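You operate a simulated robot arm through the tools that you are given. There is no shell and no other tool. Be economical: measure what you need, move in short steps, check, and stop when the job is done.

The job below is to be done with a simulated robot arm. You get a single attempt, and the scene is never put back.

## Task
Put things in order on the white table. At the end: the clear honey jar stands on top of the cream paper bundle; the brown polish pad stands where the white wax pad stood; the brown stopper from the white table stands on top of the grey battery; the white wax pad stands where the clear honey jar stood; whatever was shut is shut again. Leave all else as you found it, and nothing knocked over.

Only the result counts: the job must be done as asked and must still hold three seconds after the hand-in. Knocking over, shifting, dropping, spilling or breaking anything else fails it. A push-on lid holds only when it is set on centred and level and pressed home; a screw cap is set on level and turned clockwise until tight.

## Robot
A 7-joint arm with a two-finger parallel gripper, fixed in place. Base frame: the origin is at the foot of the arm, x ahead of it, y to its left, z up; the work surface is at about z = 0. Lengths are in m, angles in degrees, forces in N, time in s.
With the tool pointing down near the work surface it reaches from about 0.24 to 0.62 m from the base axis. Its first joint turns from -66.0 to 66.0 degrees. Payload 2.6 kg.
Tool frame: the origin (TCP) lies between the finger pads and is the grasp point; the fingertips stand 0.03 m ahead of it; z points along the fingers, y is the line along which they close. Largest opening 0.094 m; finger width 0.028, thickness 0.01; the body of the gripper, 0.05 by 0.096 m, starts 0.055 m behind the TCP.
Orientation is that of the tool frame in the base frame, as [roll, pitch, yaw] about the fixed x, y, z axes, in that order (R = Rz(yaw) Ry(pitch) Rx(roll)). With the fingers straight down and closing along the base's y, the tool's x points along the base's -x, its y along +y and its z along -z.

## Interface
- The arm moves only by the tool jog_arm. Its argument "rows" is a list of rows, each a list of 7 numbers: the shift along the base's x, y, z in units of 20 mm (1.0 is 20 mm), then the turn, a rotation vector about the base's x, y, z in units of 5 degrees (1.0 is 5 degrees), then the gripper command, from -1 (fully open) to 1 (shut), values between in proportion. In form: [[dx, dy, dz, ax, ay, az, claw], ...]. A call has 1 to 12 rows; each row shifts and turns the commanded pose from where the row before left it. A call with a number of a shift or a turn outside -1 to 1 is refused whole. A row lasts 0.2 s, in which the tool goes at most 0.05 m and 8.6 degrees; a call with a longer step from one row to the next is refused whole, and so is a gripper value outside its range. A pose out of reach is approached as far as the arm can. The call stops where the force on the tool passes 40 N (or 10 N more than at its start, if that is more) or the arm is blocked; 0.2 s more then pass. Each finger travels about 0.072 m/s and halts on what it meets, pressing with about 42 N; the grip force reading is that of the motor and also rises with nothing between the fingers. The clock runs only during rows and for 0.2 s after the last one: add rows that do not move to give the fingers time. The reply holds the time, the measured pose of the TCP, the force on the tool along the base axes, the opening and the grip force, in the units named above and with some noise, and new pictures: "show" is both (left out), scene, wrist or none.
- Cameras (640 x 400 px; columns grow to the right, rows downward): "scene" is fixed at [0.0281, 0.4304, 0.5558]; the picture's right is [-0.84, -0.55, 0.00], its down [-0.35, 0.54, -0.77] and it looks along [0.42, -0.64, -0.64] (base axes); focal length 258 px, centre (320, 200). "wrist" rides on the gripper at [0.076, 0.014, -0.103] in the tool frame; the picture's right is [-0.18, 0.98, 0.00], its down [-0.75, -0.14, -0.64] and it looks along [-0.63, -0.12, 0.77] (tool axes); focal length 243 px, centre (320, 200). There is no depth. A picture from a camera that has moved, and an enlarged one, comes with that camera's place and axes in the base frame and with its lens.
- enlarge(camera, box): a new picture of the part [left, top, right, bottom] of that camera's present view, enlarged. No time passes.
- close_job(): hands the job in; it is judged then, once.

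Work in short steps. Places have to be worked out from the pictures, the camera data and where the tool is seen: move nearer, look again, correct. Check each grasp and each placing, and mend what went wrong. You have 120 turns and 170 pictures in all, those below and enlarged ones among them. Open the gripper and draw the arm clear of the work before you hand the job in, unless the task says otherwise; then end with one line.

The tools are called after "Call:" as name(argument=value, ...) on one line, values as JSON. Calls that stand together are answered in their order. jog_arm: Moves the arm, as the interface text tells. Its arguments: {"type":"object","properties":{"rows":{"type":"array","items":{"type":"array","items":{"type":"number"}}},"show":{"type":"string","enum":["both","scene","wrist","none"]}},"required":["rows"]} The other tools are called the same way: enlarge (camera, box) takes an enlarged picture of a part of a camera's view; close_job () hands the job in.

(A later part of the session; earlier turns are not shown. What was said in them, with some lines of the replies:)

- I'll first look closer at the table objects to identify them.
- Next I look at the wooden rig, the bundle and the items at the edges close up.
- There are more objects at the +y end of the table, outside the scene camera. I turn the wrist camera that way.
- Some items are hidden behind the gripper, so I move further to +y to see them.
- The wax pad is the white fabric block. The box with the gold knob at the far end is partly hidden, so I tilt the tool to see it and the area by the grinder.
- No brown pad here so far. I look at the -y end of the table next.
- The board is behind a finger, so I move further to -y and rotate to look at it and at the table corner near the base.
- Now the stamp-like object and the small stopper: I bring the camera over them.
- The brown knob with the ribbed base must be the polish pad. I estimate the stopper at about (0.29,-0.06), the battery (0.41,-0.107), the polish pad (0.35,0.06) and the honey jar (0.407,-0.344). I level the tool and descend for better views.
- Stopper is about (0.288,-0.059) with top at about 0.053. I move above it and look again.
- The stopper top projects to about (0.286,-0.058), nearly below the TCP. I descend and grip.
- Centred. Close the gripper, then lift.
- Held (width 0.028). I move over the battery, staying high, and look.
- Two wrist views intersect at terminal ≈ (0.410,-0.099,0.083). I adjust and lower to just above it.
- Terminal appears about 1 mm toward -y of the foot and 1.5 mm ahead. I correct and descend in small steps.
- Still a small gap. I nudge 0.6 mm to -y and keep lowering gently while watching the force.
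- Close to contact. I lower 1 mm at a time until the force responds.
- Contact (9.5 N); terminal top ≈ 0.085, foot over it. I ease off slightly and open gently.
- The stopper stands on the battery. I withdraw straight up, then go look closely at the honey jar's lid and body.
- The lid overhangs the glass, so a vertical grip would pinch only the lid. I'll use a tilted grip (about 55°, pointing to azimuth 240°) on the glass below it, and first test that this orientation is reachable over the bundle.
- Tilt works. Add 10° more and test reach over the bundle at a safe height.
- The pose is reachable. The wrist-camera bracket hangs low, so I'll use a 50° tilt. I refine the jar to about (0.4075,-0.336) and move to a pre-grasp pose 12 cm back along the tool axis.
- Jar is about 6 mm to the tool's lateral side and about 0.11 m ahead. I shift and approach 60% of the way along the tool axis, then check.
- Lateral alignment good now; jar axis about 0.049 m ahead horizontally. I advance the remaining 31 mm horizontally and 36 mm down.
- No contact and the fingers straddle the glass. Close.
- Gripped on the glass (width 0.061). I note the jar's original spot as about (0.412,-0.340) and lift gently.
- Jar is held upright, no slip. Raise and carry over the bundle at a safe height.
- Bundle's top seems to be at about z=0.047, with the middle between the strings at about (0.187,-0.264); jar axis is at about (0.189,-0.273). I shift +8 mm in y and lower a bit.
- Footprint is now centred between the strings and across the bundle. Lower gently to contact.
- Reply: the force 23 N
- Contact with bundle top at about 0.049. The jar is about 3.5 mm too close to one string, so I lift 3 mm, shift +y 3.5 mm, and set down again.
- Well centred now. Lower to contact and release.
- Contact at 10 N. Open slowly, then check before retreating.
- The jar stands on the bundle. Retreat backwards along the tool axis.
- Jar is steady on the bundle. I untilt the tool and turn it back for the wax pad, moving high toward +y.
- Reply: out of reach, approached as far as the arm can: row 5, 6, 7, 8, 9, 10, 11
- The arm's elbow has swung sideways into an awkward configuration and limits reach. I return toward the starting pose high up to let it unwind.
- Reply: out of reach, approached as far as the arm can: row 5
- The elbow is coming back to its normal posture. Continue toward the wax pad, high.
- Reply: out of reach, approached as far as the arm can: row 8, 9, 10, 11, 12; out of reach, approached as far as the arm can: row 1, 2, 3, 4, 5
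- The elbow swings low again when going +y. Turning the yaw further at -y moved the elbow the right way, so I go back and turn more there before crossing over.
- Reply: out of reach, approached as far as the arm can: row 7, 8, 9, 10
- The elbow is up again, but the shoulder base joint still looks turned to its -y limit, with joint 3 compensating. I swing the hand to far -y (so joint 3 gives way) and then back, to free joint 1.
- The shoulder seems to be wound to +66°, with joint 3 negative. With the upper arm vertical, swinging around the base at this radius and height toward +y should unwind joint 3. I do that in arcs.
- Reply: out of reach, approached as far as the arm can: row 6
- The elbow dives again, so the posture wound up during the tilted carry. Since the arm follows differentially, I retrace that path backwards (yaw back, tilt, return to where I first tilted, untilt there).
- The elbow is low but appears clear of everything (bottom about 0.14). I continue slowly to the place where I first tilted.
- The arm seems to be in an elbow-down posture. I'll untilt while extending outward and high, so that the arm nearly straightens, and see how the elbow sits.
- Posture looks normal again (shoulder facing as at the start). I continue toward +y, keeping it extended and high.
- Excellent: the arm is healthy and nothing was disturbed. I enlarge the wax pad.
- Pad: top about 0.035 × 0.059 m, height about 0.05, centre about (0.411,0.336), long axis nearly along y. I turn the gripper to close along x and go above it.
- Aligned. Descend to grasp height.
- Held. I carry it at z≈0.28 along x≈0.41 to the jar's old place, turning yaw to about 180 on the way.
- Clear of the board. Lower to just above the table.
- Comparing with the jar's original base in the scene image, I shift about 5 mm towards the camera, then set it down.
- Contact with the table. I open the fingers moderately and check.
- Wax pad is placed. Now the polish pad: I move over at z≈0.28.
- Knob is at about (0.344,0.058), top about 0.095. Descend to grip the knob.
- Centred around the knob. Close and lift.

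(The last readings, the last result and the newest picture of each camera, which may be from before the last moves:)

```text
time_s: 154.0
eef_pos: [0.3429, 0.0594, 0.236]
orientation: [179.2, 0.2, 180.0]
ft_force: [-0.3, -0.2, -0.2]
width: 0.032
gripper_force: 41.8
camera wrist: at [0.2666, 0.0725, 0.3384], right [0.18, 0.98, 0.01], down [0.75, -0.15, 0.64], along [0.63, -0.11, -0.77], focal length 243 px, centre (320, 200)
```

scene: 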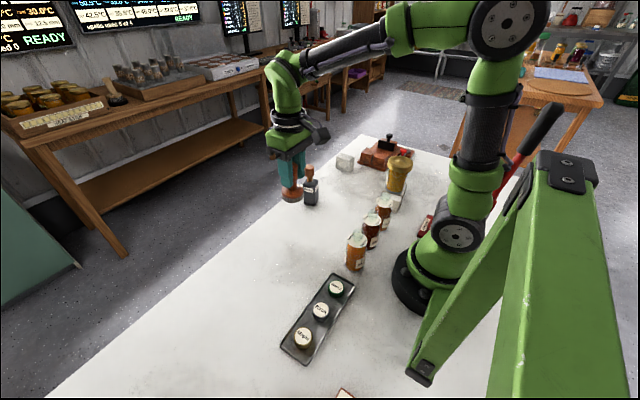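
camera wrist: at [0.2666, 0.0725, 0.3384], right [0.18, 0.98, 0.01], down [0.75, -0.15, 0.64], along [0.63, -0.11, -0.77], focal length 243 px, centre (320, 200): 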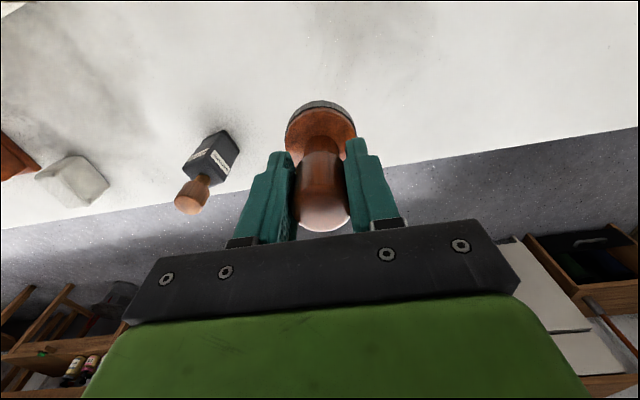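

Held. Carry it to the wax pad's old place at (0.412,0.334).

Call:
jog_arm(rows=[[0.247, 0.98, 0, 0, 0, 0.57, 1], [0.247, 0.98, 0, 0, 0, 0.57, 1], [0.247, 0.98, 0, 0, 0, 0.57, 1], [0.247, 0.98, 0, 0, 0, 0.57, 1], [0.247, 0.98, 0, 0, 0, 0.57, 1], [0.247, 0.98, 0, 0, 0, 0.57, 1], [0.247, 0.98, 0, 0, 0, 0.57, 1], [0.247, 0.98, 0, 0, 0, 0.57, 1], [0.247, 0.98, 0, 0, 0, 0.57, 1], [0.247, 0.98, 0, 0, 0, 0.57, 1], [0.247, 0.98, 0, 0, 0, 0.57, 1], [0.247, 0.98, 0, 0, 0, 0.57, 1]], show="none")

Call:
jog_arm(rows=[[0.247, 0.98, 0, 0, 0, 0.57, 1], [0.247, 0.98, 0, 0, 0, 0.57, 1], [0, 0, -1, 0, 0, 0, 1], [0, 0, -1, 0, 0, 0, 1], [0, 0, -1, 0, 0, 0, 1], [0, 0, -1, 0, 0, 0, 1], [0, 0, -1, 0, 0, 0, 1], [0, 0, -1, 0, 0, 0, 1], [0, 0, -1, 0, 0, 0, 1], [0, 0, 0, 0, 0, 0, 1]], show="both")

Call:
enlarge(camera="scene", box=[165, 265, 229, 335])

```text
time_s: 156.6
eef_pos: [0.4031, 0.2942, 0.2355]
orientation: [179.3, 0.1, -145.7]
ft_force: [-0.2, -0.6, -1.5]
width: 0.0322
gripper_force: 41.4
```

```text
time_s: 158.8
eef_pos: [0.4128, 0.3339, 0.0956]
orientation: [179.3, 0.1, -140.1]
ft_force: [-0.6, 0.0, -1.5]
width: 0.0318
gripper_force: 42.2
camera wrist: at [0.3454, 0.2942, 0.1989], right [-0.49, 0.87, 0.01], down [0.67, 0.37, 0.64], along [0.56, 0.32, -0.77], focal length 243 px, centre (320, 200)
```

scene: 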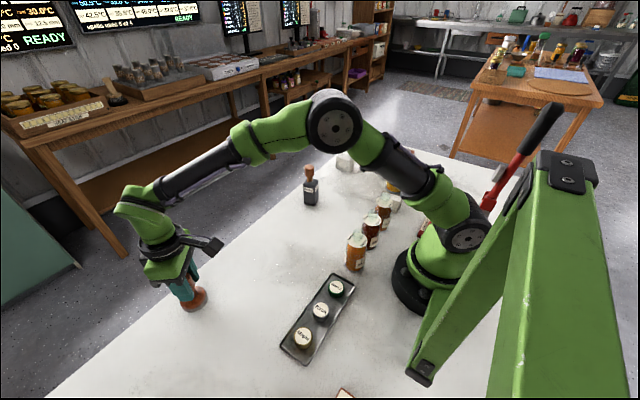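
wrist: 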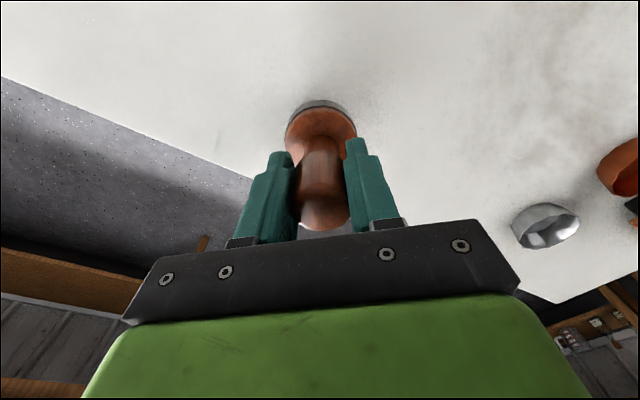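

```text
5.71 times, centred on (197, 300) of scene
camera zoom: at [0.0281, 0.4304, 0.5558], right [-0.84, -0.55, 0.0], down [-0.35, 0.54, -0.77], along [0.42, -0.64, -0.64], focal length 1474 px, centre (1023, -371)
```

zoom: 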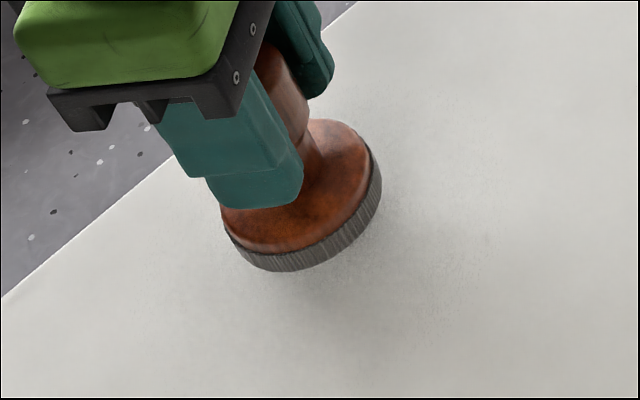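

Good match. Lower to contact.

Call:
jog_arm(rows=[[0, 0, -0.5, 0, 0, 0, 1], [0, 0, -0.3, 0, 0, 0, 1], [0, 0, 0, 0, 0, 0, 1]], show="none")

Call:
jog_arm(rows=[[0, 0, -0.08, 0, 0, 0, 1], [0, 0, 0, 0, 0, 0, 1]], show="none")

Call:
jog_arm(rows=[[0, 0, -0.05, 0, 0, 0, 1], [0, 0, 0, 0, 0, 0, 1]], show="none")

```text
time_s: 159.6
eef_pos: [0.4137, 0.3327, 0.0816]
orientation: [179.2, 0.1, -140.1]
ft_force: [0.7, 0.1, -0.6]
width: 0.032
gripper_force: 42.4
```

```text
time_s: 160.2
eef_pos: [0.414, 0.3319, 0.0794]
orientation: [179.4, 0.2, -140.1]
ft_force: [-0.7, 0.2, -0.6]
width: 0.0318
gripper_force: 41.9
```

```text
time_s: 160.8
eef_pos: [0.4123, 0.3339, 0.078]
orientation: [179.3, 0.1, -140.1]
ft_force: [0.3, -0.3, -0.8]
width: 0.0317
gripper_force: 41.8
```

Call:
jog_arm(rows=[[0, 0, -0.06, 0, 0, 0, 1], [0, 0, 0, 0, 0, 0, 1]], show="none")

Call:
jog_arm(rows=[[0, 0, 0, 0, 0, 0, 0.2], [0, 0, 0, 0, 0, 0, -0.1], [0, 0, 0, 0, 0, 0, -0.5], [0, 0, 0, 0, 0, 0, -1], [0, 0, 0.5, 0, 0, 0, -1], [0, 0, 1, 0, 0, 0, -1], [0, 0, 1, 0, 0, 0, -1], [0, 0, 1, 0, 0, 0, -1], [0, 0, 1, 0, 0, 0, -1], [0, 0, 1, 0, 0, 0, -1], [0, 0, 1, 0, 0, 0, -1]], show="both")

Call:
enlarge(camera="scene", box=[165, 265, 229, 335])

```text
time_s: 161.4
eef_pos: [0.414, 0.3329, 0.0773]
orientation: [179.3, 0.1, -140.1]
ft_force: [0.0, -1.1, 0.3]
width: 0.0322
gripper_force: 42.3
```

```text
time_s: 163.8
eef_pos: [0.4118, 0.3328, 0.2079]
orientation: [179.3, 0.2, -140.0]
ft_force: [0.6, -1.1, -0.2]
width: 0.094
gripper_force: 0.0
camera wrist: at [0.3447, 0.2942, 0.31], right [-0.49, 0.87, 0.01], down [0.67, 0.37, 0.64], along [0.56, 0.32, -0.77], focal length 243 px, centre (320, 200)
```

scene: 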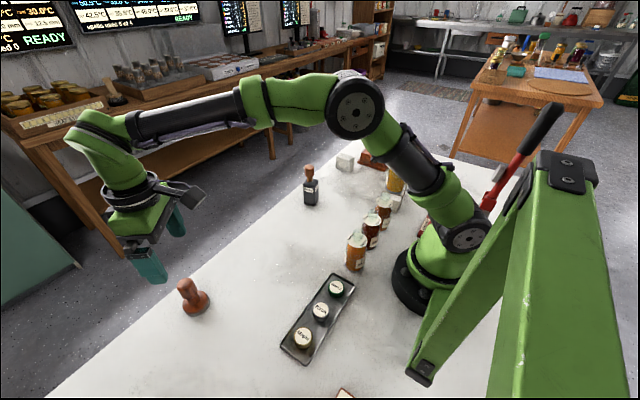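
wrist: 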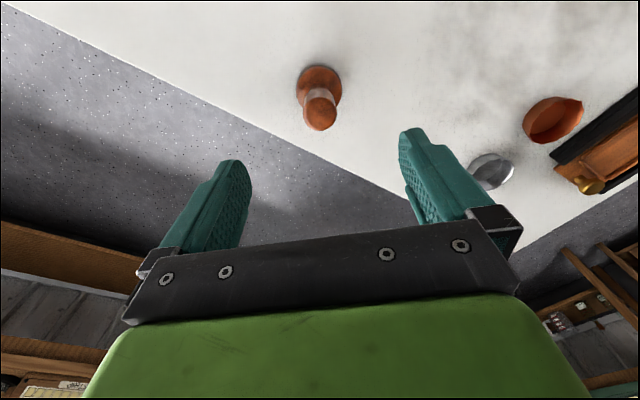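

```text
5.71 times, centred on (197, 300) of scene
camera zoom: at [0.0281, 0.4304, 0.5558], right [-0.84, -0.55, 0.0], down [-0.35, 0.54, -0.77], along [0.42, -0.64, -0.64], focal length 1474 px, centre (1023, -371)
```

zoom: 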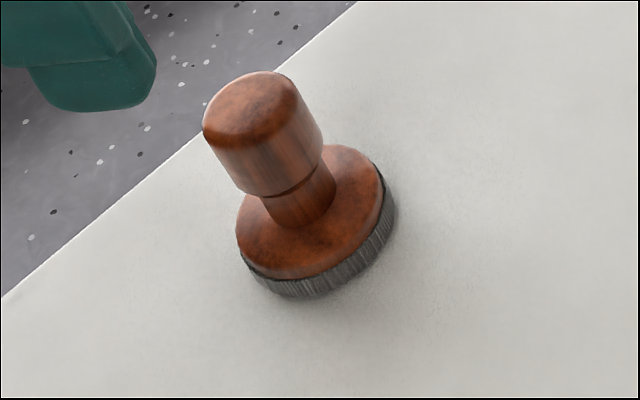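

The polish pad stands in place. Draw the arm up and clear, then check everything.

Call:
jog_arm(rows=[[0, 0, 1, 0, 0, 0, -1], [0, 0, 1, 0, 0, 0, -1], [0, 0, 1, 0, 0, 0, -1], [-0.3, 0, 1, 0, 0, 0, -1], [-0.3, 0, 1, 0, 0, 0, -1], [-0.3, 0, 1, 0, 0, 0, -1], [-0.3, -0.5, 1, 0, 0, 0, -1], [0, -0.5, 0, 0, 0, 0, -1], [0, 0, 0, 0, 0, 0, -1]], show="scene")

Call:
enlarge(camera="scene", box=[280, 130, 440, 240])

Call:
enlarge(camera="scene", box=[364, 145, 428, 215])

```text
time_s: 165.8
eef_pos: [0.3891, 0.3129, 0.3478]
orientation: [179.3, 0.3, -140.1]
ft_force: [0.9, -0.1, -0.7]
width: 0.0939
gripper_force: 0.0
```

scene: 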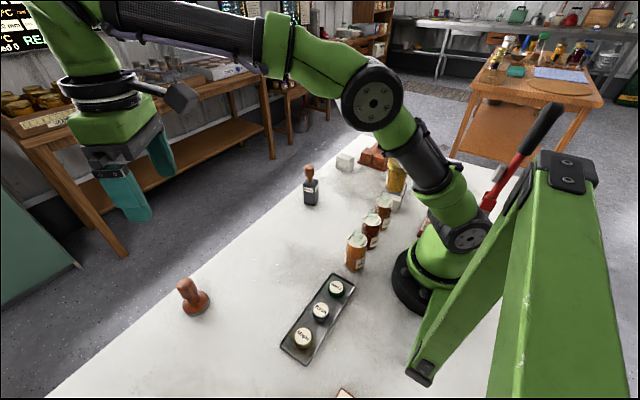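

```text
3.64 times, centred on (360, 185) of scene
camera zoom: at [0.0281, 0.4304, 0.5558], right [-0.84, -0.55, 0.0], down [-0.35, 0.54, -0.77], along [0.42, -0.64, -0.64], focal length 938 px, centre (174, 254)
```

zoom: 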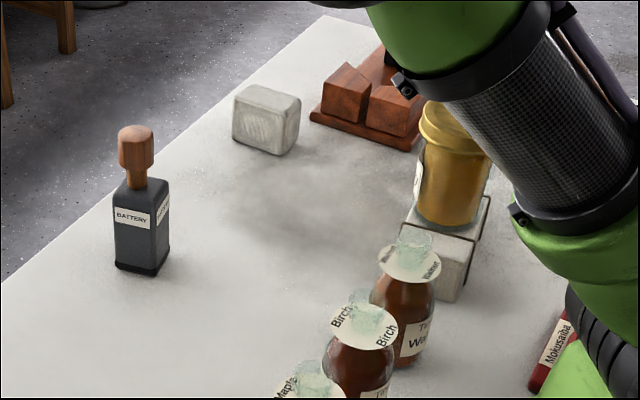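

```text
5.71 times, centred on (396, 180) of scene
camera zoom: at [0.0281, 0.4304, 0.5558], right [-0.84, -0.55, 0.0], down [-0.35, 0.54, -0.77], along [0.42, -0.64, -0.64], focal length 1474 px, centre (-114, 314)
```

zoom: 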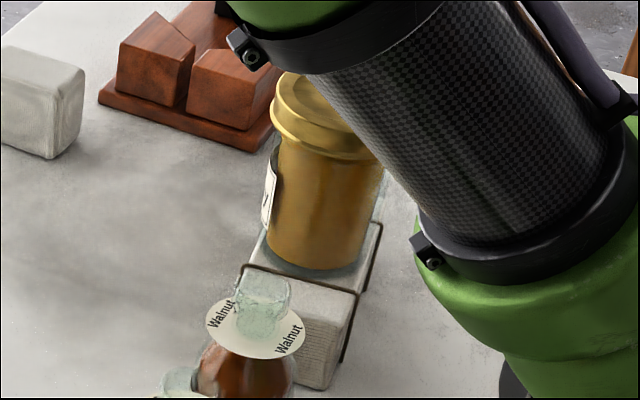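

Everything is in place: the stopper is on the battery, the jar is upright and shut on the bundle, both pads are placed, and the other items look undisturbed. The gripper is open and clear, so I hand in.

Call:
close_job()

```text
The job is handed in.
```

The job is handed in: the honey jar stands shut on the paper bundle, the stopper stands on the battery, the wax pad is where the jar stood, and the polish pad is where the wax pad stood. I judged both pad positions from the pictures, so they may be off by up to about a centimetre.
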